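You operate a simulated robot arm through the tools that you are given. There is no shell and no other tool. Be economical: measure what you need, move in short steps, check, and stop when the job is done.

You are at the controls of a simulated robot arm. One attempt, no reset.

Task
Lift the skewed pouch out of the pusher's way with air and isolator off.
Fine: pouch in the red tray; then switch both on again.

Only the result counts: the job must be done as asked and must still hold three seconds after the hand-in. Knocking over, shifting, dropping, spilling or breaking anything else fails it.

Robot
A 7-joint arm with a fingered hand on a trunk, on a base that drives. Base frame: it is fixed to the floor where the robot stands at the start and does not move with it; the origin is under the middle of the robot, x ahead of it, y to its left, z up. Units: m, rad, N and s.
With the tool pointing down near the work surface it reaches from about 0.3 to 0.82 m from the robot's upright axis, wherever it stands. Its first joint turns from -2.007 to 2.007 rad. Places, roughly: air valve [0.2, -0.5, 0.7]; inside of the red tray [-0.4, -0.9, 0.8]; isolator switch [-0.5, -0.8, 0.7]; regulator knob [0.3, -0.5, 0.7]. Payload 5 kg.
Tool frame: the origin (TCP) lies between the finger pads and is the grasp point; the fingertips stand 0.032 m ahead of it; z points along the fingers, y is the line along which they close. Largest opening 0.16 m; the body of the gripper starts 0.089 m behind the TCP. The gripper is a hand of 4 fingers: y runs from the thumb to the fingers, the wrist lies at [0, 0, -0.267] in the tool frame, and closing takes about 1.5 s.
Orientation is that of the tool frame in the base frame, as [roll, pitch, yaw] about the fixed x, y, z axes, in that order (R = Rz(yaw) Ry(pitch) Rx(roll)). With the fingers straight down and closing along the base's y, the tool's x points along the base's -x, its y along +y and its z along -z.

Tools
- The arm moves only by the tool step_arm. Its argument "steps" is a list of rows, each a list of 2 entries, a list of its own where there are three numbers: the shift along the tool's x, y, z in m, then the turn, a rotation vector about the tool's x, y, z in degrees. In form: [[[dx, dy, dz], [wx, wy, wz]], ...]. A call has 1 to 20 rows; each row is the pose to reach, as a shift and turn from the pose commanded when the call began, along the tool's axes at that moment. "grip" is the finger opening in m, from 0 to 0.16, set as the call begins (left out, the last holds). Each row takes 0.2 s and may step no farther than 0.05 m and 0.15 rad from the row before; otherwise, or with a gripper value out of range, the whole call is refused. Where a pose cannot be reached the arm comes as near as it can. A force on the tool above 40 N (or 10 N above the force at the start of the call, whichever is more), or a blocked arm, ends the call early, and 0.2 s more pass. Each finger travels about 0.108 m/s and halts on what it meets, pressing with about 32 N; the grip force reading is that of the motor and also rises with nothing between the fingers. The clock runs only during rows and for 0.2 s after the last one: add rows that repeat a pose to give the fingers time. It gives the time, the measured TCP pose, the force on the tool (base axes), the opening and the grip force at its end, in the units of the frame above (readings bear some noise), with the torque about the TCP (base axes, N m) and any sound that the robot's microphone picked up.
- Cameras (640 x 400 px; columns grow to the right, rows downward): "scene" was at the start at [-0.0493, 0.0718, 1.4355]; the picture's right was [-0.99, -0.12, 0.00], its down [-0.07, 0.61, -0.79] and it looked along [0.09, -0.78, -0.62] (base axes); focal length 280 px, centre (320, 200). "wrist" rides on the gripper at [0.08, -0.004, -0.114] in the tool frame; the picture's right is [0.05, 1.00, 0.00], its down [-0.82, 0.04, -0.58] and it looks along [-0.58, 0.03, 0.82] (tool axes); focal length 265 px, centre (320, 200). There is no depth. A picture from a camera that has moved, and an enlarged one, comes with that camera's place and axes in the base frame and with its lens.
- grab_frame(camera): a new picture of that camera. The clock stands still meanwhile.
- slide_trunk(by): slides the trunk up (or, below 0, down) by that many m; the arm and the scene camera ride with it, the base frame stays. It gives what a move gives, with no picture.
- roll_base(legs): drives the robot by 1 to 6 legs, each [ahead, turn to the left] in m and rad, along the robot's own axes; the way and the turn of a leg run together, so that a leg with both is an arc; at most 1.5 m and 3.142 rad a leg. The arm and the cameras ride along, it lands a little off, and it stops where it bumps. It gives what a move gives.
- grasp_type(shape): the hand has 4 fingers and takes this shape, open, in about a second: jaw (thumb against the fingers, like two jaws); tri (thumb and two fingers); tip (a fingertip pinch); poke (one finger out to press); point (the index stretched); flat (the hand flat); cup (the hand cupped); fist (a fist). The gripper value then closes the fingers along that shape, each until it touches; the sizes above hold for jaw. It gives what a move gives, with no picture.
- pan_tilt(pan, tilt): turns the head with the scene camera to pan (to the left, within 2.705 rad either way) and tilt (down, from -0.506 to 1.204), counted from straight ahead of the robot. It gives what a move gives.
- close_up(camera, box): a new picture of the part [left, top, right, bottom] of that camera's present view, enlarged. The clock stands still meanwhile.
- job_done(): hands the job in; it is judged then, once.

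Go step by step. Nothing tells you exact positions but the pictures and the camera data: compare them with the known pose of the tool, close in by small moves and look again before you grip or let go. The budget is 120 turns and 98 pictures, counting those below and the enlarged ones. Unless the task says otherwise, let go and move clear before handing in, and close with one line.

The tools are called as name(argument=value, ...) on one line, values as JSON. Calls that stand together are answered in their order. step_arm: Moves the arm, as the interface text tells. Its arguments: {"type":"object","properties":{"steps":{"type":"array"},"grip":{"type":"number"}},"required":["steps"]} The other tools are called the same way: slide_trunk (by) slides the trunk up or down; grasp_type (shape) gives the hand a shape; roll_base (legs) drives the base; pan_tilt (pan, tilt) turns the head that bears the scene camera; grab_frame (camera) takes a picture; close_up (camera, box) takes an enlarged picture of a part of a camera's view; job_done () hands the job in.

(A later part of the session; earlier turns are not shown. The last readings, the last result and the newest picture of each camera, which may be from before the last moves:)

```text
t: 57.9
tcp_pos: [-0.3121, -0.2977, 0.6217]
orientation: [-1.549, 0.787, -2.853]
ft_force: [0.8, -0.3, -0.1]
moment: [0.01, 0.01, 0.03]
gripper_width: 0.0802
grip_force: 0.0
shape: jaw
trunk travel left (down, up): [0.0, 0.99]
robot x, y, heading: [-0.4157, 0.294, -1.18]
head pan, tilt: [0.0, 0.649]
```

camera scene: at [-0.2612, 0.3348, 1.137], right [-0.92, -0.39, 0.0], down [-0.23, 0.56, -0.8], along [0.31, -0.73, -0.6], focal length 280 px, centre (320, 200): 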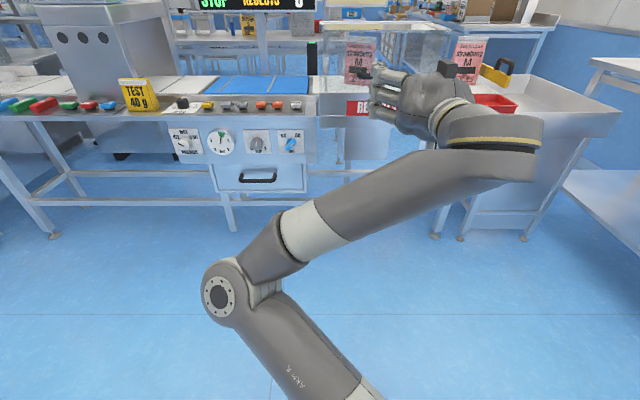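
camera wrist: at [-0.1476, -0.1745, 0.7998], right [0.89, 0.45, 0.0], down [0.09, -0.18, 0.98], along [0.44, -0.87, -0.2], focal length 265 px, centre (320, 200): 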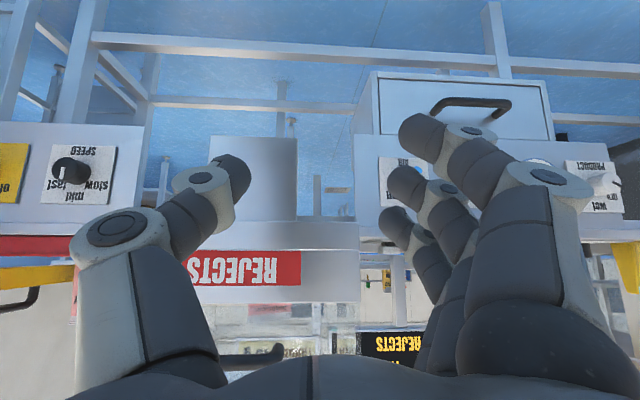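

Excellent: the full ±45° wrist roll works in this arm pose with the tool horizontal. I'll now drive so that the hand sits in front of the air valve, with the trunk up 4 cm.

slide_trunk(by=0.04)

roll_base(legs=[[0, 0.866], [0.434, 0], [0, -0.736]])

grab_frame(camera="wrist")

grab_frame(camera="scene")

```text
t: 58.8
tcp_pos: [-0.3134, -0.2987, 0.6622]
orientation: [-1.547, 0.789, -2.854]
ft_force: [-0.4, 0.3, 0.1]
moment: [0.06, -0.01, 0.0]
gripper_width: 0.0801
grip_force: 0.0
shape: jaw
trunk travel left (down, up): [-0.04, 0.95]
robot x, y, heading: [-0.4194, 0.2983, -1.177]
head pan, tilt: [0.0, 0.649]
```

```text
t: 65.6
tcp_pos: [0.1766, -0.4104, 0.6594]
orientation: [-1.549, 0.789, -2.726]
ft_force: [-0.1, -0.7, 0.2]
moment: [0.02, 0.02, -0.01]
gripper_width: 0.0802
grip_force: 0.0
shape: jaw
trunk travel left (down, up): [-0.04, 0.95]
robot x, y, heading: [-0.0051, 0.1684, -1.047]
head pan, tilt: [0.0, 0.649]
```

```text
62 pictures are left
camera wrist: at [0.0781, -0.3305, 0.6039], right [0.62, 0.25, -0.74], down [0.33, 0.78, 0.54], along [0.71, -0.58, 0.4], focal length 265 px, centre (320, 200)
```

wrist: 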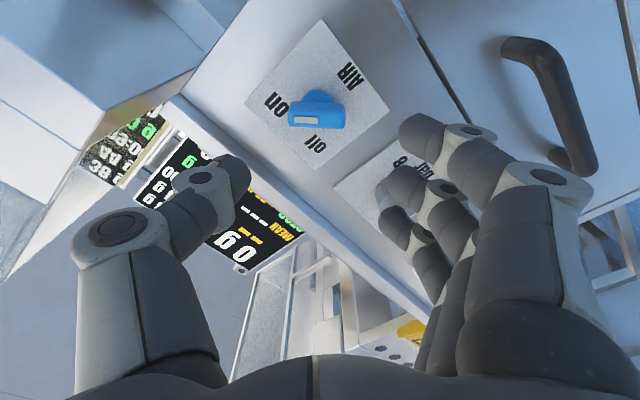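

```text
61 pictures are left
camera scene: at [0.1468, 0.2241, 0.927], right [-0.87, -0.5, 0.0], down [-0.3, 0.52, -0.8], along [0.4, -0.69, -0.6], focal length 280 px, centre (320, 200)
```

scene: 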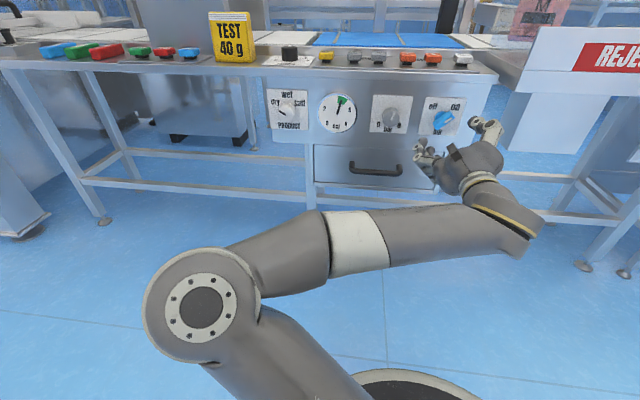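

The knob reads at about (0.219, -0.525, 0.660), 12 cm ahead of the TCP and 5 mm to its right. I'll roll the hand +90° so the fingers straddle the bar, correcting the lateral offset.

step_arm(steps=[[[0, 0, 0], [0, 0, 7.5]], [[0, 0, 0], [0, 0, 15]], [[0, 0, 0], [0, 0, 22.5]], [[0, 0, 0], [0, 0, 30]], [[0, 0, 0], [0, 0, 37.5]], [[0, 0, 0], [0, 0, 45]], [[0, 0, 0], [0, 0, 52.5]], [[0, 0, 0], [0, 0, 60]], [[0, 0, 0], [0, 0, 67.5]], [[0, 0, 0], [0, 0, 75]], [[0, 0, 0], [0, 0, 82.5]], [[0, 0, 0], [0, 0, 89]]])

grab_frame(camera="wrist")

```text
t: 68.2
tcp_pos: [0.1789, -0.4092, 0.6593]
orientation: [1.548, 0.795, 0.384]
ft_force: [-0.4, -1.8, 0.1]
moment: [0.01, -0.02, -0.03]
gripper_width: 0.0797
grip_force: 0.0
shape: jaw
trunk travel left (down, up): [-0.04, 0.95]
robot x, y, heading: [-0.0034, 0.1695, -1.049]
head pan, tilt: [0.0, 0.649]
```

```text
60 pictures are left
camera wrist: at [0.1823, -0.287, 0.5969], right [0.69, 0.3, 0.66], down [-0.72, 0.33, 0.6], along [-0.04, -0.89, 0.45], focal length 265 px, centre (320, 200)
```

wrist: 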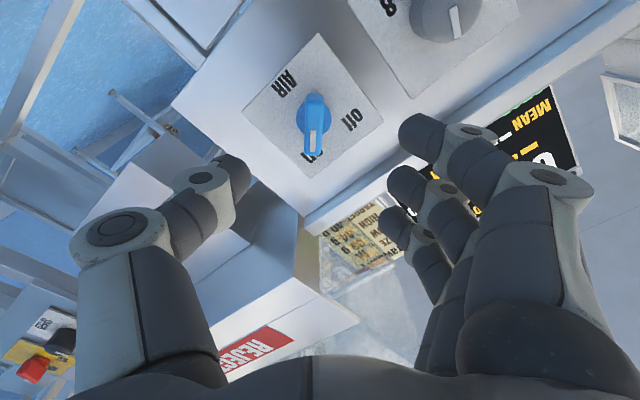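

The bar lies exactly along the tool's x axis now. I'll advance 10 cm with a small lateral correction and a 6 cm opening, then look.

step_arm(steps=[[[-0.003, -0.003, 0.03], [0, 0, 0]], [[-0.006, -0.006, 0.06], [0, 0, 0]], [[-0.006, -0.006, 0.085], [0, 0, 0]], [[-0.006, -0.006, 0.1], [0, 0, 0]]], grip=0.06)

grab_frame(camera="wrist")

close_up(camera="scene", box=[360, 60, 540, 220])

```text
t: 69.2
tcp_pos: [0.2096, -0.506, 0.6628]
orientation: [1.546, 0.799, 0.383]
ft_force: [-0.4, 0.4, 0.4]
moment: [-0.02, -0.03, 0.01]
gripper_width: 0.0608
grip_force: 0.1
shape: jaw
trunk travel left (down, up): [-0.04, 0.95]
robot x, y, heading: [-0.0017, 0.1689, -1.048]
head pan, tilt: [0.0, 0.649]
```

```text
59 pictures are left
camera wrist: at [0.214, -0.382, 0.5995], right [0.69, 0.3, 0.66], down [-0.72, 0.33, 0.6], along [-0.04, -0.89, 0.45], focal length 265 px, centre (320, 200)
```

wrist: 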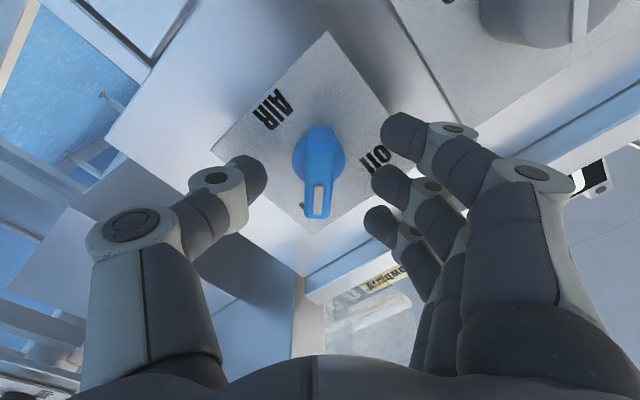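

```text
2.50 times, centred on (450, 140) of scene
camera zoom: at [0.1468, 0.2242, 0.927], right [-0.87, -0.5, 0.0], down [-0.3, 0.52, -0.8], along [0.4, -0.69, -0.6], focal length 700 px, centre (-5, 350)
```

zoom: 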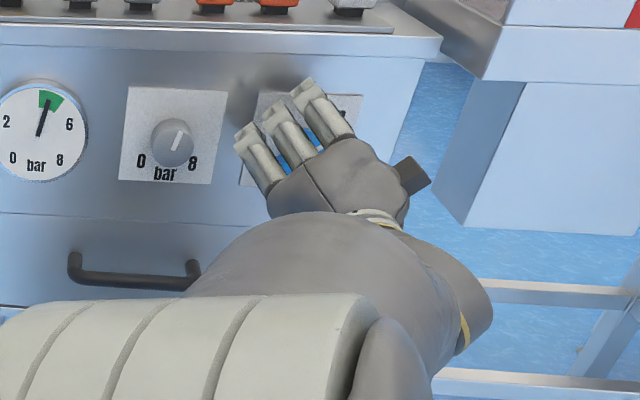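

The bar is centred between thumb and fingers. I'll advance 12 mm and close on it.

step_arm(steps=[[[0, -0.001, 0.006], [0, 0, 0]], [[0, -0.001, 0.012], [0, 0, 0]]])

step_arm(steps=[[[0, 0, 0], [0, 0, 0]], [[0, 0, 0], [0, 0, 0]], [[0, 0, 0], [0, 0, 0]], [[0, 0, 0], [0, 0, 0]], [[0, 0, 0], [0, 0, 0]]], grip=0.0)

grab_frame(camera="wrist")

```text
t: 69.8
tcp_pos: [0.2114, -0.5166, 0.6607]
orientation: [1.55, 0.799, 0.384]
ft_force: [-2.8, 10.2, -1.3]
moment: [0.42, 0.06, -0.22]
gripper_width: 0.0607
grip_force: 0.1
shape: jaw
trunk travel left (down, up): [-0.04, 0.95]
robot x, y, heading: [-0.0049, 0.1712, -1.049]
head pan, tilt: [0.0, 0.649]
```

```text
t: 71.0
tcp_pos: [0.2121, -0.5151, 0.6636]
orientation: [1.545, 0.802, 0.38]
ft_force: [-8.4, 32.9, 5.1]
moment: [-0.17, -0.06, 0.34]
gripper_width: 0.0162
grip_force: 31.8
shape: jaw
trunk travel left (down, up): [-0.04, 0.95]
robot x, y, heading: [0.001, 0.1679, -1.051]
head pan, tilt: [0.0, 0.649]
```

```text
57 pictures are left
camera wrist: at [0.2173, -0.3921, 0.6002], right [0.69, 0.3, 0.66], down [-0.72, 0.33, 0.6], along [-0.04, -0.89, 0.45], focal length 265 px, centre (320, 200)
```

wrist: 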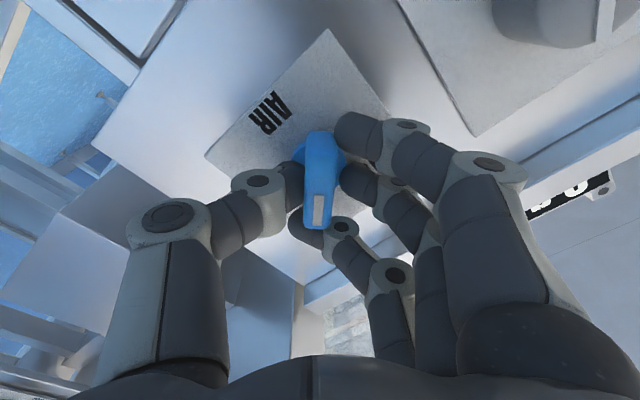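

The handle is gripped, with the tips leaning on the plate (33 N). I'll ease back 5 mm and turn it counter-clockwise toward "off".

step_arm(steps=[[[0, 0, -0.003], [0, 0, 0]], [[0, 0, -0.006], [0, 0, 0]]])

step_arm(steps=[[[0, 0.0007, 0], [0, 0, -7.5]], [[0.0002, 0.0013, 0], [0, 0, -15]], [[0.0004, 0.0019, 0], [0, 0, -22.5]], [[0.0007, 0.0025, 0], [0, 0, -30]], [[0.001, 0.003, 0], [0, 0, -37.5]], [[0.0015, 0.0035, 0], [0, 0, -45]], [[0.002, 0.004, 0], [0, 0, -52.5]], [[0.0025, 0.0043, 0], [0, 0, -60]], [[0.0031, 0.0046, 0], [0, 0, -67.5]], [[0.0037, 0.0048, 0], [0, 0, -75]], [[0.0043, 0.005, 0], [0, 0, -82.5]], [[0.005, 0.005, 0], [0, 0, -90]]])

grab_frame(camera="wrist")

```text
t: 71.6
tcp_pos: [0.2106, -0.5124, 0.6609]
orientation: [1.545, 0.799, 0.383]
ft_force: [2.7, -3.6, 9.2]
moment: [-0.24, -0.17, 0.17]
gripper_width: 0.0129
grip_force: 32.1
shape: jaw
trunk travel left (down, up): [-0.04, 0.95]
robot x, y, heading: [-0.004, 0.1698, -1.046]
head pan, tilt: [0.0, 0.649]
```

```text
t: 74.2
tcp_pos: [0.216, -0.509, 0.6612]
orientation: [-1.547, 0.77, -2.725]
ft_force: [-1.7, 0.0, 3.8]
moment: [0.36, -0.09, 0.31]
gripper_width: 0.0123
grip_force: 32.1
shape: jaw
trunk travel left (down, up): [-0.04, 0.95]
robot x, y, heading: [-0.0054, 0.1684, -1.044]
head pan, tilt: [0.0, 0.649]
```

```text
56 pictures are left
camera wrist: at [0.116, -0.4292, 0.606], right [0.61, 0.24, -0.75], down [0.34, 0.78, 0.53], along [0.72, -0.58, 0.39], focal length 265 px, centre (320, 200)
```

wrist: 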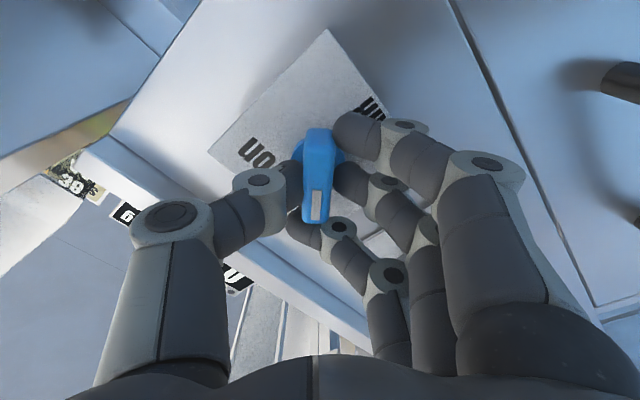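

The handle turned with the hand and now points to "off". I'll open, withdraw and verify with the gauge.

step_arm(steps=[[[0, 0, 0], [0, 0, 0]], [[0, 0, 0], [0, 0, 0]], [[0, 0, 0], [0, 0, 0]], [[0, 0, -0.03], [0, 0, 0]], [[0, 0, -0.065], [0, 0, 0]], [[0, 0, -0.1], [0, 0, 0]], [[0, 0, -0.14], [0, 0, 0]], [[0, 0, -0.18], [0, 0, 0]]], grip=0.06)

grab_frame(camera="wrist")

close_up(camera="scene", box=[300, 60, 500, 200])

```text
t: 76.0
tcp_pos: [0.146, -0.3423, 0.6574]
orientation: [-1.547, 0.772, -2.727]
ft_force: [0.0, 0.2, -0.1]
moment: [-0.02, -0.02, 0.01]
gripper_width: 0.0598
grip_force: 0.0
shape: jaw
trunk travel left (down, up): [-0.04, 0.95]
robot x, y, heading: [-0.0021, 0.1693, -1.045]
head pan, tilt: [0.0, 0.649]
```

```text
55 pictures are left
camera wrist: at [0.0467, -0.2635, 0.6026], right [0.61, 0.25, -0.75], down [0.34, 0.78, 0.53], along [0.72, -0.58, 0.39], focal length 265 px, centre (320, 200)
```

wrist: 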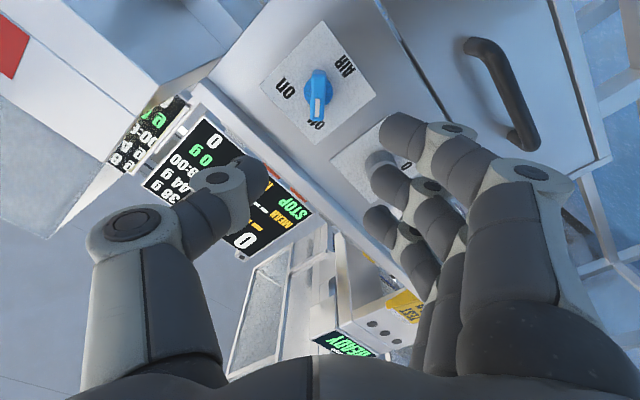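

```text
2.86 times, centred on (400, 130) of scene
camera zoom: at [0.1469, 0.2241, 0.927], right [-0.87, -0.5, 0.0], down [-0.3, 0.52, -0.8], along [0.4, -0.69, -0.6], focal length 800 px, centre (91, 400)
```

zoom: 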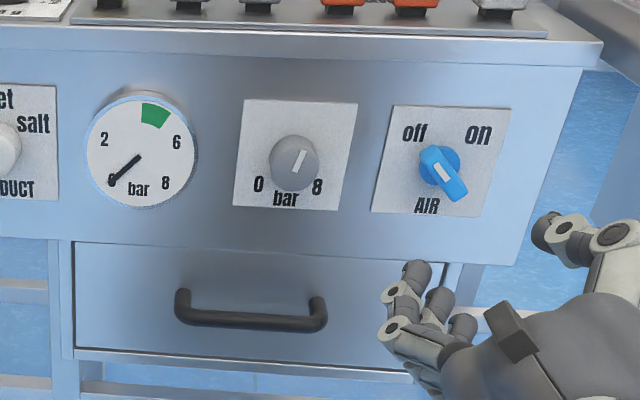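

Air is off and the gauge reads 0. Now I'll drive along the machine to the isolator, keeping the arm pose.

roll_base(legs=[[0, 1.506], [-0.783, 0], [0, -1.506]])

grab_frame(camera="wrist")

grab_frame(camera="scene")

```text
t: 87.6
tcp_pos: [-0.5756, -0.6825, 0.6576]
orientation: [-1.548, 0.773, -2.749]
ft_force: [0.1, -1.1, 0.0]
moment: [-0.03, 0.01, 0.04]
gripper_width: 0.0593
grip_force: 0.0
shape: jaw
trunk travel left (down, up): [-0.04, 0.95]
robot x, y, heading: [-0.7098, -0.1696, -1.065]
head pan, tilt: [0.0, 0.649]
```

```text
53 pictures are left
camera wrist: at [-0.6727, -0.6019, 0.6027], right [0.62, 0.23, -0.75], down [0.35, 0.77, 0.53], along [0.7, -0.59, 0.39], focal length 265 px, centre (320, 200)
```

wrist: 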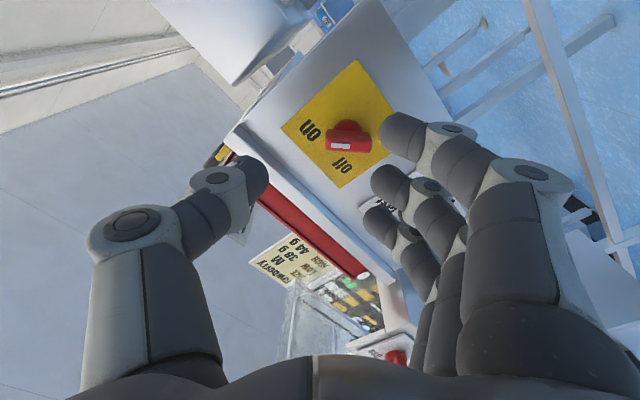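

```text
52 pictures are left
camera scene: at [-0.5624, -0.1159, 0.927], right [-0.88, -0.48, 0.0], down [-0.29, 0.53, -0.8], along [0.38, -0.7, -0.6], focal length 280 px, centre (320, 200)
```

scene: 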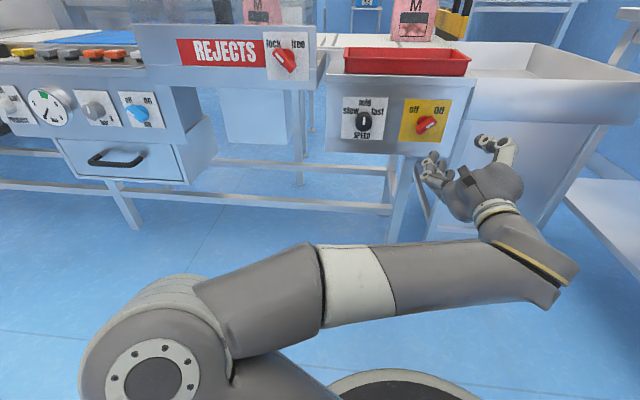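

The isolator handle points to "on" just like the valve did; triangulated at (-0.474, -0.817, 0.659). I'll roll +90° and centre on it.

step_arm(steps=[[[-0.0025, 0.0025, 0.003], [0, 0, 7.5]], [[-0.005, 0.005, 0.006], [0, 0, 15]], [[-0.0075, 0.0075, 0.009], [0, 0, 22.5]], [[-0.01, 0.01, 0.012], [0, 0, 30]], [[-0.0125, 0.0125, 0.015], [0, 0, 37.5]], [[-0.015, 0.015, 0.018], [0, 0, 45]], [[-0.0175, 0.0175, 0.021], [0, 0, 52.5]], [[-0.02, 0.02, 0.024], [0, 0, 60]], [[-0.0225, 0.0225, 0.027], [0, 0, 67.5]], [[-0.025, 0.025, 0.03], [0, 0, 75]], [[-0.0275, 0.0275, 0.033], [0, 0, 82.5]], [[-0.03, 0.03, 0.04], [0, 0, 89]]])

grab_frame(camera="wrist")

```text
t: 90.4
tcp_pos: [-0.5502, -0.7102, 0.669]
orientation: [1.495, 0.869, 0.243]
ft_force: [-0.2, -0.8, -0.1]
moment: [0.0, -0.02, 0.01]
gripper_width: 0.0603
grip_force: 0.1
shape: jaw
out of reach, approached as far as the arm can: row 12
trunk travel left (down, up): [-0.04, 0.95]
robot x, y, heading: [-0.715, -0.1672, -1.071]
head pan, tilt: [0.0, 0.649]
stopped in row 12: the arm was blocked; the commanded pose is now the measured one
```

```text
51 pictures are left
camera wrist: at [-0.5366, -0.5895, 0.5996], right [0.75, 0.26, 0.6], down [-0.65, 0.44, 0.62], along [-0.1, -0.86, 0.5], focal length 265 px, centre (320, 200)
```

wrist: 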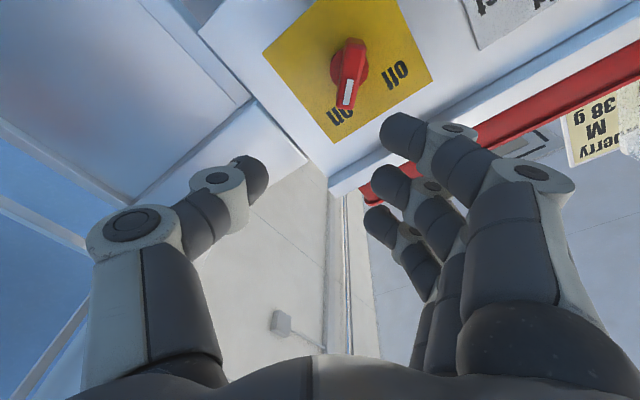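

The reach ran into the wrist limit because the base stands slightly off. I'll return the hand to the proven pose, then re-park the base so that it matches the pose that worked at the valve.

step_arm(steps=[[[-0.001, -0.002, -0.0367], [-0.4, 0.2, -7]], [[-0.002, -0.004, -0.0367], [-0.8, 0.5, -14]], [[-0.002, -0.006, -0.0367], [-1.2, 0.7, -21]], [[-0.003, -0.008, -0.0367], [-1.6, 1, -28]], [[-0.003, -0.01, -0.0367], [-2, 1.2, -35]], [[-0.004, -0.012, -0.0367], [-2.4, 1.4, -42]], [[-0.005, -0.014, -0.0367], [-2.8, 1.7, -49]], [[-0.006, -0.016, -0.0367], [-3.2, 1.9, -56]], [[-0.007, -0.018, -0.0367], [-3.6, 2.2, -63]], [[-0.0075, -0.02, -0.0367], [-4.1, 2.4, -70.5]], [[-0.0075, -0.02, -0.0367], [-4.5, 2.7, -78]], [[-0.0075, -0.02, -0.0367], [-4.9, 2.9, -84.9]]])

roll_base(legs=[[0, -0.16], [-0.2, 0], [0, 0.184], [0.17, 0]])

grab_frame(camera="wrist")

```text
t: 93.0
tcp_pos: [-0.5795, -0.6794, 0.6606]
orientation: [-1.57, 0.787, -2.763]
ft_force: [0.1, -0.5, -0.2]
moment: [0.03, 0.0, 0.01]
gripper_width: 0.0597
grip_force: 0.0
shape: jaw
trunk travel left (down, up): [-0.04, 0.95]
robot x, y, heading: [-0.7123, -0.1694, -1.066]
head pan, tilt: [0.0, 0.649]
```

```text
t: 97.0
tcp_pos: [-0.5489, -0.6341, 0.6608]
orientation: [-1.573, 0.789, -2.741]
ft_force: [0.5, -0.4, 0.9]
moment: [0.03, -0.01, -0.02]
gripper_width: 0.0602
grip_force: 0.1
shape: jaw
trunk travel left (down, up): [-0.04, 0.95]
robot x, y, heading: [-0.6966, -0.1306, -1.046]
head pan, tilt: [0.0, 0.649]
```

```text
50 pictures are left
camera wrist: at [-0.6485, -0.5539, 0.6065], right [0.62, 0.26, -0.74], down [0.33, 0.77, 0.55], along [0.71, -0.58, 0.39], focal length 265 px, centre (320, 200)
```

wrist: 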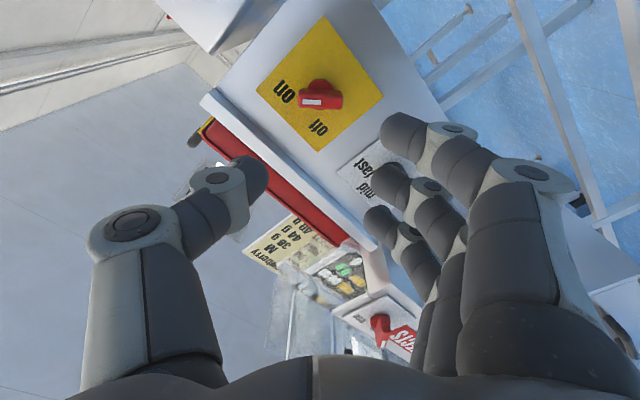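

Now aligned: the knob is 0.198 m straight ahead. Rolling +90° and advancing 7 cm.

step_arm(steps=[[[0, 0, 0.006], [0, 0, 7.5]], [[0, 0, 0.012], [0, 0, 15]], [[0, 0, 0.018], [0, 0, 22.5]], [[0, 0, 0.024], [0, 0, 30]], [[0, 0, 0.03], [0, 0, 37.5]], [[0, 0, 0.036], [0, 0, 45]], [[0, 0, 0.042], [0, 0, 52.5]], [[0, 0, 0.048], [0, 0, 60]], [[0, 0, 0.054], [0, 0, 67.5]], [[0, 0, 0.06], [0, 0, 75]], [[0, 0, 0.066], [0, 0, 82.5]], [[0, 0, 0.07], [0, 0, 89]]])

grab_frame(camera="wrist")

```text
t: 99.6
tcp_pos: [-0.5214, -0.6981, 0.6598]
orientation: [1.571, 0.798, 0.404]
ft_force: [-0.9, 0.9, -0.5]
moment: [-0.03, -0.02, -0.03]
gripper_width: 0.0599
grip_force: 0.1
shape: jaw
trunk travel left (down, up): [-0.04, 0.95]
robot x, y, heading: [-0.6935, -0.1309, -1.048]
head pan, tilt: [0.0, 0.649]
```

```text
49 pictures are left
camera wrist: at [-0.5174, -0.5744, 0.5994], right [0.69, 0.29, 0.66], down [-0.72, 0.32, 0.61], along [-0.03, -0.9, 0.43], focal length 265 px, centre (320, 200)
```

wrist: 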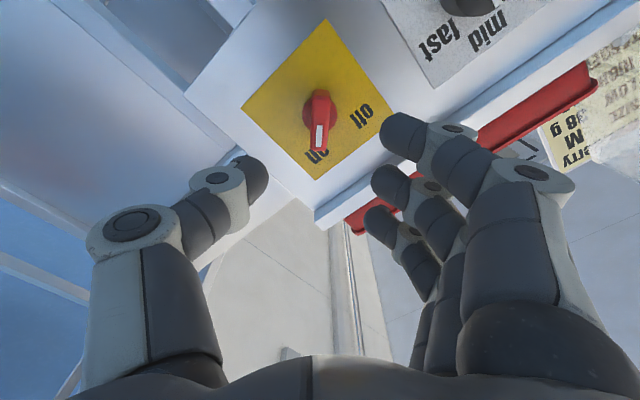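

Well aligned. I'll advance 11 cm straight in and then close.

step_arm(steps=[[[-0.001, -0.001, 0.035], [0, 0, 0]], [[-0.002, -0.002, 0.07], [0, 0, 0]], [[-0.002, -0.002, 0.1], [0, 0, 0]], [[-0.002, -0.002, 0.112], [0, 0, 0]]])

grab_frame(camera="wrist")

```text
t: 100.6
tcp_pos: [-0.481, -0.803, 0.6622]
orientation: [1.572, 0.799, 0.401]
ft_force: [0.8, 0.0, -0.1]
moment: [-0.04, -0.01, 0.01]
gripper_width: 0.06
grip_force: 0.0
shape: jaw
trunk travel left (down, up): [-0.04, 0.95]
robot x, y, heading: [-0.6986, -0.1266, -1.044]
head pan, tilt: [0.0, 0.649]
```

```text
48 pictures are left
camera wrist: at [-0.4764, -0.6784, 0.6007], right [0.69, 0.29, 0.66], down [-0.72, 0.32, 0.61], along [-0.03, -0.9, 0.43], focal length 265 px, centre (320, 200)
```

wrist: 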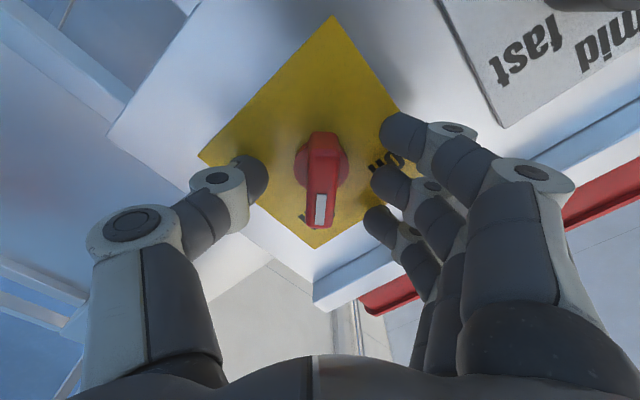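

Centred on the handle with no contact. Closing and turning counter-clockwise to "off".

step_arm(steps=[[[0, 0, 0], [0, 0, 0]], [[0, 0, 0], [0, 0, 0]], [[0, 0, 0], [0, 0, 0]], [[0, 0, 0], [0, 0, 0]], [[0, 0, 0], [0, 0, 0]]], grip=0.0)

step_arm(steps=[[[0, 0.0007, 0], [0, 0, -7.5]], [[0.0002, 0.0013, 0], [0, 0, -15]], [[0.0004, 0.0019, 0], [0, 0, -22.5]], [[0.0007, 0.0025, 0], [0, 0, -30]], [[0.001, 0.003, 0], [0, 0, -37.5]], [[0.0015, 0.0035, 0], [0, 0, -45]], [[0.002, 0.004, 0], [0, 0, -52.5]], [[0.0025, 0.0043, 0], [0, 0, -60]], [[0.0031, 0.0046, 0], [0, 0, -67.5]], [[0.0037, 0.0048, 0], [0, 0, -75]], [[0.0043, 0.005, 0], [0, 0, -82.5]], [[0.005, 0.005, 0], [0, 0, -90]]])

grab_frame(camera="wrist")

```text
t: 101.8
tcp_pos: [-0.4817, -0.8011, 0.6618]
orientation: [1.569, 0.799, 0.401]
ft_force: [-6.5, 10.2, 0.3]
moment: [-0.16, -0.04, 0.1]
gripper_width: 0.0122
grip_force: 31.8
shape: jaw
trunk travel left (down, up): [-0.04, 0.95]
robot x, y, heading: [-0.6914, -0.1289, -1.041]
head pan, tilt: [0.0, 0.649]
```

```text
t: 104.4
tcp_pos: [-0.4772, -0.8007, 0.6617]
orientation: [-1.568, 0.772, -2.739]
ft_force: [-19.9, 10.6, 4.2]
moment: [0.33, -0.58, -0.25]
gripper_width: 0.0122
grip_force: 31.7
shape: jaw
trunk travel left (down, up): [-0.04, 0.95]
robot x, y, heading: [-0.6942, -0.1258, -1.053]
head pan, tilt: [0.0, 0.649]
```

```text
47 pictures are left
camera wrist: at [-0.5764, -0.7197, 0.6084], right [0.61, 0.26, -0.75], down [0.34, 0.77, 0.54], along [0.72, -0.58, 0.38], focal length 265 px, centre (320, 200)
```

wrist: 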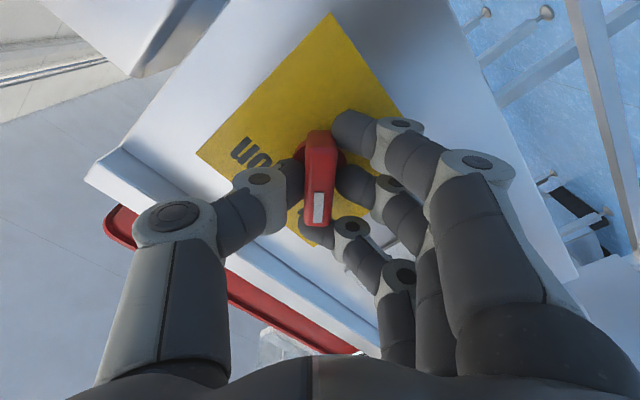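

The handle followed the hand to "off". Opening and withdrawing, then checking.

step_arm(steps=[[[0, 0, 0], [0, 0, 0]], [[0, 0, 0], [0, 0, 0]], [[0, 0, 0], [0, 0, 0]], [[0, 0, -0.03], [0, 0, 0]], [[0, 0, -0.065], [0, 0, 0]], [[0, 0, -0.1], [0, 0, 0]], [[0, 0, -0.14], [0, 0, 0]], [[0, 0, -0.18], [0, 0, 0]]], grip=0.06)

grab_frame(camera="scene")

close_up(camera="scene", box=[320, 0, 520, 160])

```text
t: 106.2
tcp_pos: [-0.5456, -0.6346, 0.6599]
orientation: [-1.572, 0.773, -2.74]
ft_force: [0.6, -0.5, 0.6]
moment: [-0.01, -0.01, 0.01]
gripper_width: 0.0595
grip_force: 0.1
shape: jaw
trunk travel left (down, up): [-0.04, 0.95]
robot x, y, heading: [-0.6959, -0.1245, -1.049]
head pan, tilt: [0.0, 0.649]
```

```text
46 pictures are left
camera scene: at [-0.5458, -0.0708, 0.927], right [-0.87, -0.5, 0.0], down [-0.3, 0.52, -0.8], along [0.4, -0.69, -0.6], focal length 280 px, centre (320, 200)
```

scene: 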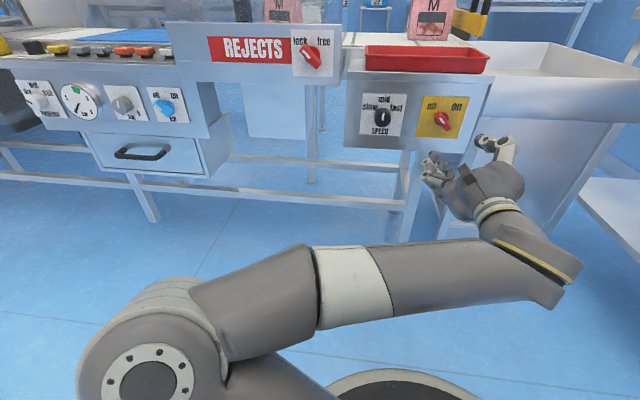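

```text
2.50 times, centred on (420, 80) of scene
camera zoom: at [-0.5458, -0.0708, 0.927], right [-0.87, -0.5, 0.0], down [-0.3, 0.52, -0.8], along [0.4, -0.69, -0.6], focal length 700 px, centre (70, 500)
```

zoom: 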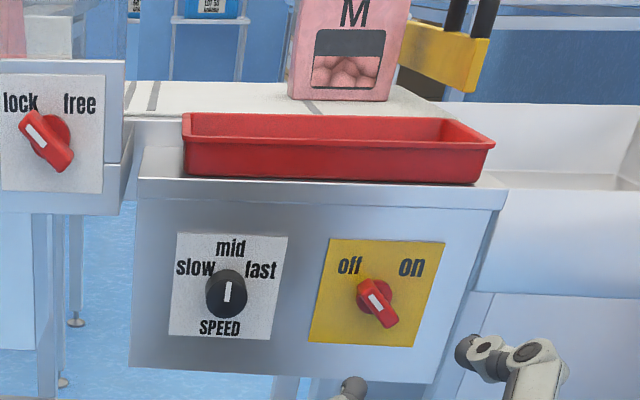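

Both switches are off. Now I raise the trunk and turn the hand to tool-down with its closing line across the belt, ready for the pouch.

slide_trunk(by=0.4)

step_arm(steps=[[[0, 0, 0], [-6.5, 2.7, -2.7]], [[0, 0, 0], [-13.1, 5.4, -5.4]], [[0, 0, 0], [-19.6, 8.1, -8.1]], [[0, 0, 0], [-26.1, 10.8, -10.8]], [[0, 0, 0], [-32.7, 13.5, -13.5]], [[0, 0, 0], [-39.2, 16.2, -16.2]], [[0, 0, 0], [-45.7, 19, -19]], [[0, 0, 0], [-52.2, 21.7, -21.7]], [[0, 0, 0], [-58.8, 24.4, -24.4]], [[0, 0, 0], [-65.3, 27.1, -27.1]], [[0, 0, 0], [-71.8, 29.8, -29.8]], [[0, 0, 0], [-78.4, 32.5, -32.5]], [[0, 0, 0], [-84.9, 35.2, -35.2]]])

grab_frame(camera="scene")

```text
t: 110.0
tcp_pos: [-0.5449, -0.6346, 1.0596]
orientation: [-1.57, 0.772, -2.738]
ft_force: [-0.1, -0.8, 0.2]
moment: [-0.01, -0.01, 0.02]
gripper_width: 0.0596
grip_force: 0.0
shape: jaw
trunk travel left (down, up): [-0.44, 0.55]
robot x, y, heading: [-0.6931, -0.1263, -1.049]
head pan, tilt: [0.0, 0.649]
```

```text
t: 112.8
tcp_pos: [-0.5453, -0.6345, 1.0594]
orientation: [3.141, -0.015, -2.739]
ft_force: [-0.2, 0.6, 0.1]
moment: [-0.04, 0.02, 0.0]
gripper_width: 0.0594
grip_force: 0.0
shape: jaw
trunk travel left (down, up): [-0.44, 0.55]
robot x, y, heading: [-0.6935, -0.1224, -1.046]
head pan, tilt: [0.0, 0.649]
```

```text
44 pictures are left
camera scene: at [-0.5459, -0.0707, 1.327], right [-0.87, -0.5, 0.0], down [-0.3, 0.52, -0.8], along [0.4, -0.69, -0.6], focal length 280 px, centre (320, 200)
```

scene: 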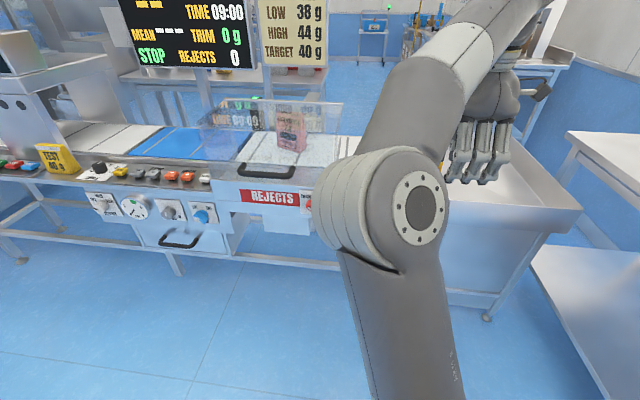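

Tool-down with the closing line across the belt works. I'll raise the trunk for clearance and drive to face the skewed pouch.

slide_trunk(by=0.2)

roll_base(legs=[[0, 0.778], [0.529, 0], [0, -0.9]])

grab_frame(camera="scene")

grab_frame(camera="wrist")

```text
t: 115.0
tcp_pos: [-0.5453, -0.6345, 1.2603]
orientation: [-3.141, -0.016, -2.739]
ft_force: [0.2, 0.6, -0.2]
moment: [-0.02, 0.03, 0.0]
gripper_width: 0.0595
grip_force: 0.2
shape: jaw
trunk travel left (down, up): [-0.64, 0.35]
robot x, y, heading: [-0.6961, -0.1245, -1.045]
head pan, tilt: [0.0, 0.649]
```

```text
t: 122.5
tcp_pos: [-0.097, -0.7863, 1.2609]
orientation: [-3.141, -0.014, -2.856]
ft_force: [0.0, -0.1, -0.2]
moment: [0.0, -0.03, 0.01]
gripper_width: 0.0592
grip_force: 0.1
shape: jaw
trunk travel left (down, up): [-0.64, 0.35]
robot x, y, heading: [-0.1868, -0.2642, -1.164]
head pan, tilt: [0.0, 0.649]
```

```text
43 pictures are left
camera scene: at [-0.0314, -0.2257, 1.527], right [-0.92, -0.4, 0.0], down [-0.24, 0.56, -0.8], along [0.32, -0.73, -0.6], focal length 280 px, centre (320, 200)
```

scene: 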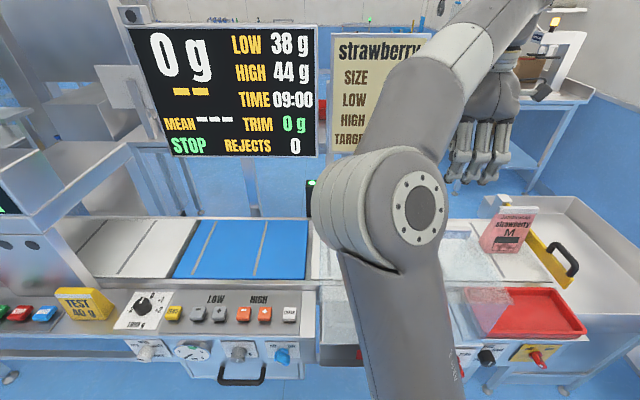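

```text
42 pictures are left
camera wrist: at [-0.171, -0.813, 1.375], right [-0.33, 0.94, 0.0], down [0.78, 0.27, 0.57], along [0.53, 0.19, -0.82], focal length 265 px, centre (320, 200)
```

wrist: 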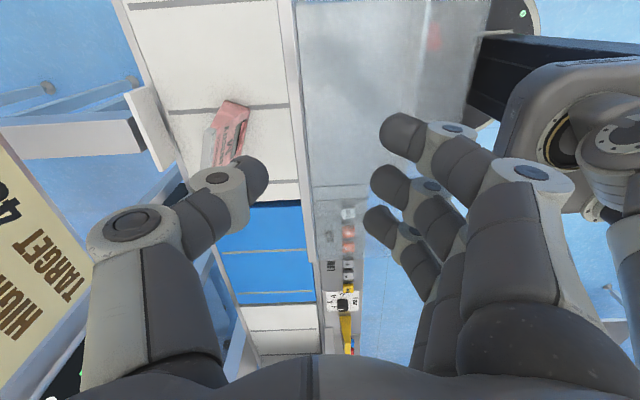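

The skewed pouch is visible below-left. I'll move above it and align the closing line with its thickness (base y).

step_arm(steps=[[[-0.019, -0.0273, 0.014], [0, 0, 2.3]], [[-0.038, -0.0547, 0.029], [0, 0, 4.7]], [[-0.057, -0.082, 0.043], [0, 0, 7.0]], [[-0.076, -0.1094, 0.057], [0, 0, 9.4]], [[-0.095, -0.1367, 0.071], [0, 0, 11.7]], [[-0.114, -0.164, 0.086], [0, 0, 14.1]], [[-0.133, -0.1914, 0.1], [0, 0, 16.4]]], grip=0.1)

grab_frame(camera="wrist")

grab_frame(camera="scene")

```text
t: 124.0
tcp_pos: [0.0823, -0.9329, 1.1571]
orientation: [-3.14, -0.014, 3.138]
ft_force: [0.5, 0.5, 0.0]
moment: [0.0, -0.01, -0.02]
gripper_width: 0.0996
grip_force: 0.2
shape: jaw
trunk travel left (down, up): [-0.64, 0.35]
robot x, y, heading: [-0.1857, -0.2638, -1.165]
head pan, tilt: [0.0, 0.649]
```

```text
41 pictures are left
camera wrist: at [0.0038, -0.9384, 1.272], right [-0.05, 1.0, 0.0], down [0.82, 0.04, 0.57], along [0.57, 0.03, -0.82], focal length 265 px, centre (320, 200)
```

wrist: 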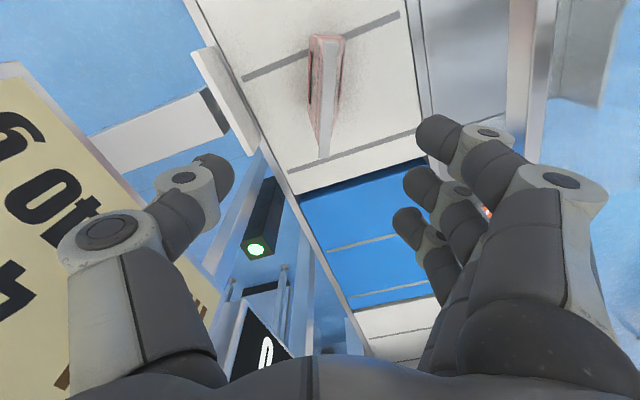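

```text
40 pictures are left
camera scene: at [-0.0312, -0.2265, 1.527], right [-0.92, -0.4, 0.0], down [-0.24, 0.56, -0.8], along [0.32, -0.73, -0.6], focal length 280 px, centre (320, 200)
```

scene: 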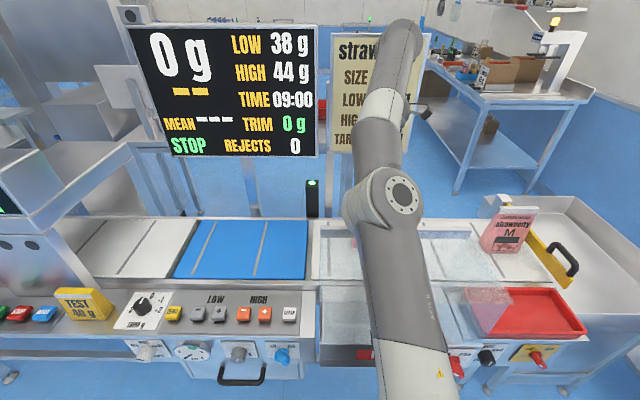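

The ridge lies exactly along the tool's x axis at y ≈ -0.926, centred at x 0.083. I'll descend straddling it to z ≈ 0.935 and look before closing.

step_arm(steps=[[[0, 0.003, 0.037], [0, 0, 0]], [[0, 0.006, 0.074], [0, 0, 0]], [[0, 0.006, 0.111], [0, 0, 0]], [[0, 0.006, 0.148], [0, 0, 0]], [[0, 0.006, 0.185], [0, 0, 0]], [[0, 0.006, 0.222], [0, 0, 0]]])

grab_frame(camera="wrist")

```text
t: 125.5
tcp_pos: [0.0783, -0.9272, 0.9373]
orientation: [-3.136, -0.015, 3.139]
ft_force: [0.2, 0.2, 0.3]
moment: [-0.02, 0.04, 0.02]
gripper_width: 0.0996
grip_force: 0.0
shape: jaw
trunk travel left (down, up): [-0.64, 0.35]
robot x, y, heading: [-0.1834, -0.2646, -1.168]
head pan, tilt: [0.0, 0.649]
```

```text
39 pictures are left
camera wrist: at [0.0006, -0.9323, 1.0514], right [-0.05, 1.0, 0.0], down [0.82, 0.04, 0.57], along [0.56, 0.02, -0.82], focal length 265 px, centre (320, 200)
```

wrist: 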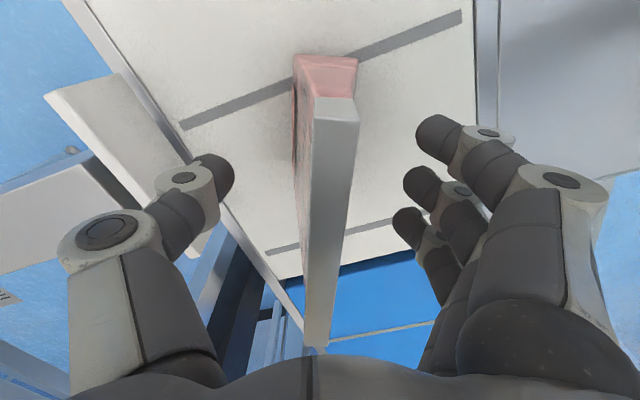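

The pouch stands centred between thumb and fingers. Closing.

step_arm(steps=[[[0, 0.001, 0], [0, 0, 0]], [[0, 0.001, 0], [0, 0, 0]], [[0, 0.001, 0], [0, 0, 0]], [[0, 0.001, 0], [0, 0, 0]], [[0, 0.001, 0], [0, 0, 0]], [[0, 0.001, 0], [0, 0, 0]]], grip=0.0)

step_arm(steps=[[[0, 0, -0.02], [0, 0, 0]], [[0, 0, -0.04], [0, 0, 0]]])

grab_frame(camera="wrist")

```text
t: 126.8
tcp_pos: [0.0792, -0.9272, 0.9371]
orientation: [-3.139, -0.015, 3.14]
ft_force: [-0.5, -0.1, 0.6]
moment: [-0.01, -0.01, 0.03]
gripper_width: 0.0188
grip_force: 32.2
shape: jaw
trunk travel left (down, up): [-0.64, 0.35]
robot x, y, heading: [-0.1866, -0.2674, -1.163]
head pan, tilt: [0.0, 0.649]
```

```text
t: 127.5
tcp_pos: [0.08, -0.9271, 0.9778]
orientation: [-3.138, -0.014, 3.141]
ft_force: [-0.5, -0.4, -0.6]
moment: [0.01, 0.01, 0.0]
gripper_width: 0.0186
grip_force: 31.7
shape: jaw
trunk travel left (down, up): [-0.64, 0.35]
robot x, y, heading: [-0.1829, -0.2624, -1.162]
head pan, tilt: [0.0, 0.649]
```

```text
38 pictures are left
camera wrist: at [0.0017, -0.9307, 1.0916], right [-0.05, 1.0, 0.0], down [0.82, 0.04, 0.57], along [0.57, 0.03, -0.82], focal length 265 px, centre (320, 200)
```

wrist: 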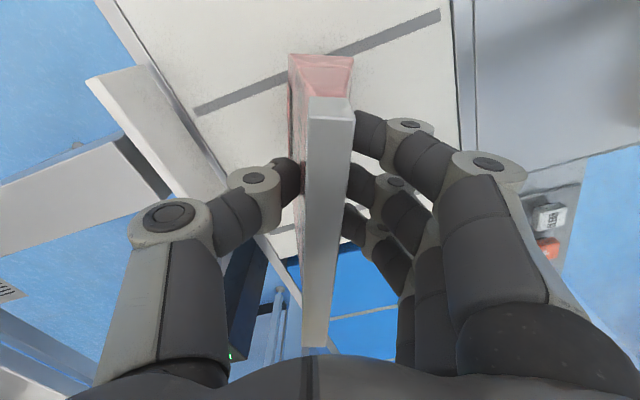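

Firmly held and lifting. I'll raise it well above the guard rail, then carry it over the tray (centre ≈ (-0.385, -0.86)) while aligning it with the tray.

step_arm(steps=[[[0, 0, -0.04], [0, 0, 0]], [[0, 0, -0.08], [0, 0, 0]], [[0, 0, -0.12], [0, 0, 0]], [[0, 0, -0.16], [0, 0, 0]], [[0, 0, -0.2], [0, 0, 0]], [[0, 0, -0.24], [0, 0, 0]], [[0, 0, -0.27], [0, 0, 0]]])

step_arm(steps=[[[0.0388, 0.0057, 0], [0, 0, -2]], [[0.0775, 0.0113, 0], [0, 0, -4]], [[0.1163, 0.017, 0], [0, 0, -6]], [[0.155, 0.0227, 0], [0, 0, -8]], [[0.1938, 0.0283, 0], [0, 0, -10]], [[0.2325, 0.034, 0], [0, 0, -12]], [[0.2713, 0.0397, 0], [0, 0, -14]], [[0.31, 0.0453, 0], [0, 0, -16]], [[0.3488, 0.051, 0], [0, 0, -18]], [[0.3875, 0.0567, 0], [0, 0, -20]], [[0.4263, 0.0623, 0], [0, 0, -22]], [[0.465, 0.068, 0], [0, 0, -23]]])

grab_frame(camera="scene")

grab_frame(camera="wrist")

```text
t: 129.1
tcp_pos: [0.0829, -0.9266, 1.1861]
orientation: [-3.138, -0.014, 3.139]
ft_force: [-0.7, -0.5, -0.7]
moment: [0.01, -0.01, 0.0]
gripper_width: 0.0184
grip_force: 31.6
shape: jaw
out of reach, approached as far as the arm can: row 6, 7
trunk travel left (down, up): [-0.64, 0.35]
robot x, y, heading: [-0.1885, -0.2616, -1.161]
head pan, tilt: [0.0, 0.649]
```

```text
t: 131.7
tcp_pos: [-0.3833, -0.8568, 1.1923]
orientation: [3.14, -0.014, -2.741]
ft_force: [0.4, -0.5, -0.3]
moment: [-0.02, 0.04, -0.01]
gripper_width: 0.0184
grip_force: 32.1
shape: jaw
trunk travel left (down, up): [-0.64, 0.35]
robot x, y, heading: [-0.1853, -0.2622, -1.164]
head pan, tilt: [0.0, 0.649]
```

```text
37 pictures are left
camera scene: at [-0.0322, -0.2258, 1.5271], right [-0.92, -0.4, 0.0], down [-0.24, 0.56, -0.8], along [0.32, -0.73, -0.6], focal length 280 px, centre (320, 200)
```

scene: 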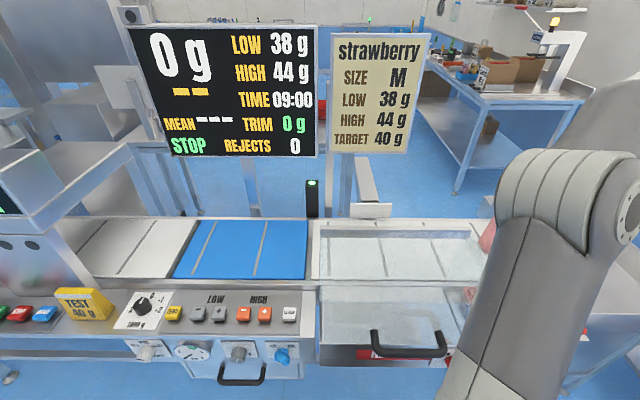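

```text
36 pictures are left
camera wrist: at [-0.4534, -0.8922, 1.3067], right [-0.44, 0.9, 0.0], down [0.74, 0.36, 0.57], along [0.51, 0.25, -0.82], focal length 265 px, centre (320, 200)
```

wrist: 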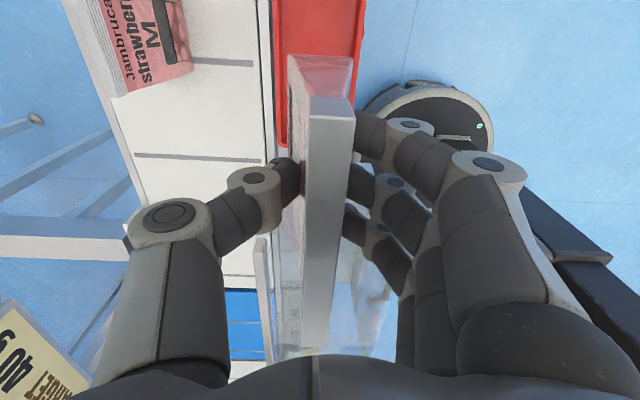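

Over the tray centre, aligned with it, and the other pouch is untouched. Lowering to just above the tray floor.

step_arm(steps=[[[0, 0, 0.04], [0, 0, 0]], [[0, 0, 0.08], [0, 0, 0]], [[0, 0, 0.12], [0, 0, 0]], [[0, 0, 0.16], [0, 0, 0]], [[0, 0, 0.2], [0, 0, 0]], [[0, 0, 0.235], [0, 0, 0]]])

grab_frame(camera="wrist")

pan_tilt(pan=-0.5, tilt=0.9)

grab_frame(camera="scene")

```text
t: 133.1
tcp_pos: [-0.384, -0.859, 0.9567]
orientation: [3.14, -0.015, -2.745]
ft_force: [-0.8, -0.4, -1.0]
moment: [0.01, 0.01, 0.0]
gripper_width: 0.0186
grip_force: 31.9
shape: jaw
trunk travel left (down, up): [-0.64, 0.35]
robot x, y, heading: [-0.1886, -0.2631, -1.162]
head pan, tilt: [0.0, 0.649]
```

```text
35 pictures are left
camera wrist: at [-0.4553, -0.8943, 1.0713], right [-0.44, 0.9, 0.0], down [0.74, 0.36, 0.57], along [0.51, 0.25, -0.82], focal length 265 px, centre (320, 200)
```

wrist: 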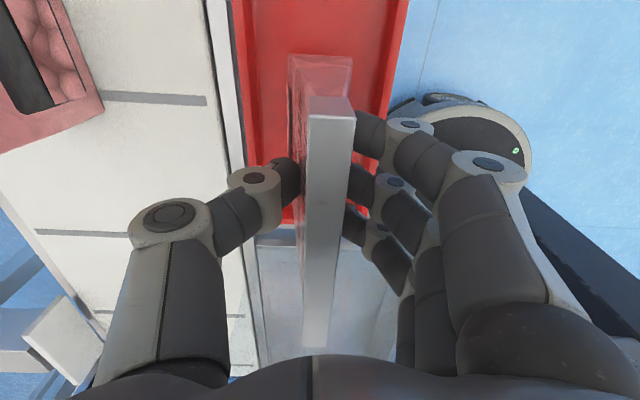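

```text
t: 134.0
tcp_pos: [-0.3852, -0.8576, 0.9576]
orientation: [3.139, -0.013, -2.742]
ft_force: [-0.1, 0.7, -0.2]
moment: [-0.03, -0.01, 0.04]
gripper_width: 0.0181
grip_force: 32.1
shape: jaw
trunk travel left (down, up): [-0.64, 0.35]
robot x, y, heading: [-0.1856, -0.2638, -1.167]
head pan, tilt: [-0.499, 0.901]
```

```text
34 pictures are left
camera scene: at [-0.0726, -0.2213, 1.5066], right [-1.0, 0.09, 0.0], down [0.07, 0.78, -0.62], along [-0.06, -0.62, -0.78], focal length 280 px, centre (320, 200)
```

scene: 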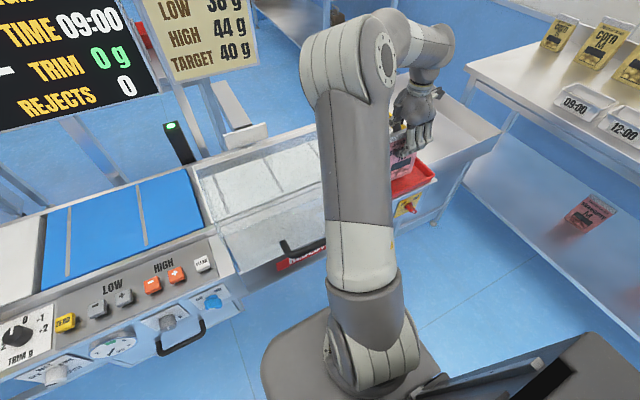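

The pouch hangs well inside the tray rims. I'll creep down until it touches the floor.

step_arm(steps=[[[0, 0, 0.008], [0, 0, 0]], [[0, 0, 0.016], [0, 0, 0]], [[0, 0, 0.022], [0, 0, 0]], [[0, 0, 0.026], [0, 0, 0]], [[0, 0, 0.03], [0, 0, 0]]])

close_up(camera="scene", box=[360, 90, 480, 220])

```text
t: 135.2
tcp_pos: [-0.3817, -0.8572, 0.9273]
orientation: [3.14, -0.013, -2.742]
ft_force: [-0.3, 0.2, -0.6]
moment: [-0.02, 0.03, -0.01]
gripper_width: 0.0182
grip_force: 31.9
shape: jaw
trunk travel left (down, up): [-0.64, 0.35]
robot x, y, heading: [-0.184, -0.2647, -1.167]
head pan, tilt: [-0.499, 0.901]
```

```text
3.08 times, centred on (420, 155) of scene
camera zoom: at [-0.0727, -0.2212, 1.5065], right [-1.0, 0.09, 0.0], down [0.07, 0.78, -0.62], along [-0.06, -0.62, -0.78], focal length 862 px, centre (12, 338)
```

zoom: 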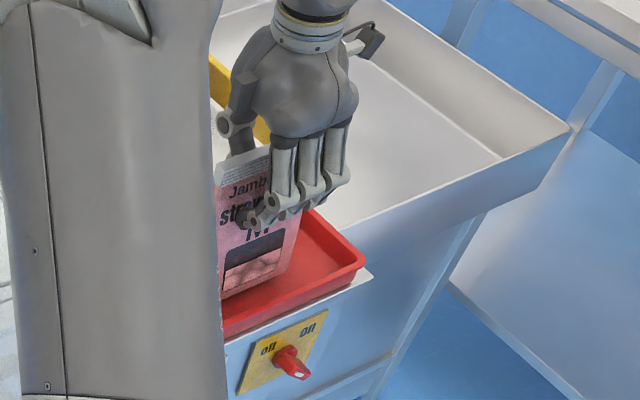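

No contact yet; creeping lower.

step_arm(steps=[[[0, 0, 0.003], [0, 0, 0]], [[0, 0, 0.006], [0, 0, 0]], [[0, 0, 0.009], [0, 0, 0]], [[0, 0, 0.012], [0, 0, 0]]])

```text
t: 136.2
tcp_pos: [-0.3847, -0.8586, 0.915]
orientation: [3.14, -0.017, -2.742]
ft_force: [-0.2, 0.0, -0.6]
moment: [0.03, -0.04, 0.01]
gripper_width: 0.0188
grip_force: 31.8
shape: jaw
trunk travel left (down, up): [-0.64, 0.35]
robot x, y, heading: [-0.1864, -0.265, -1.166]
head pan, tilt: [-0.499, 0.901]
```

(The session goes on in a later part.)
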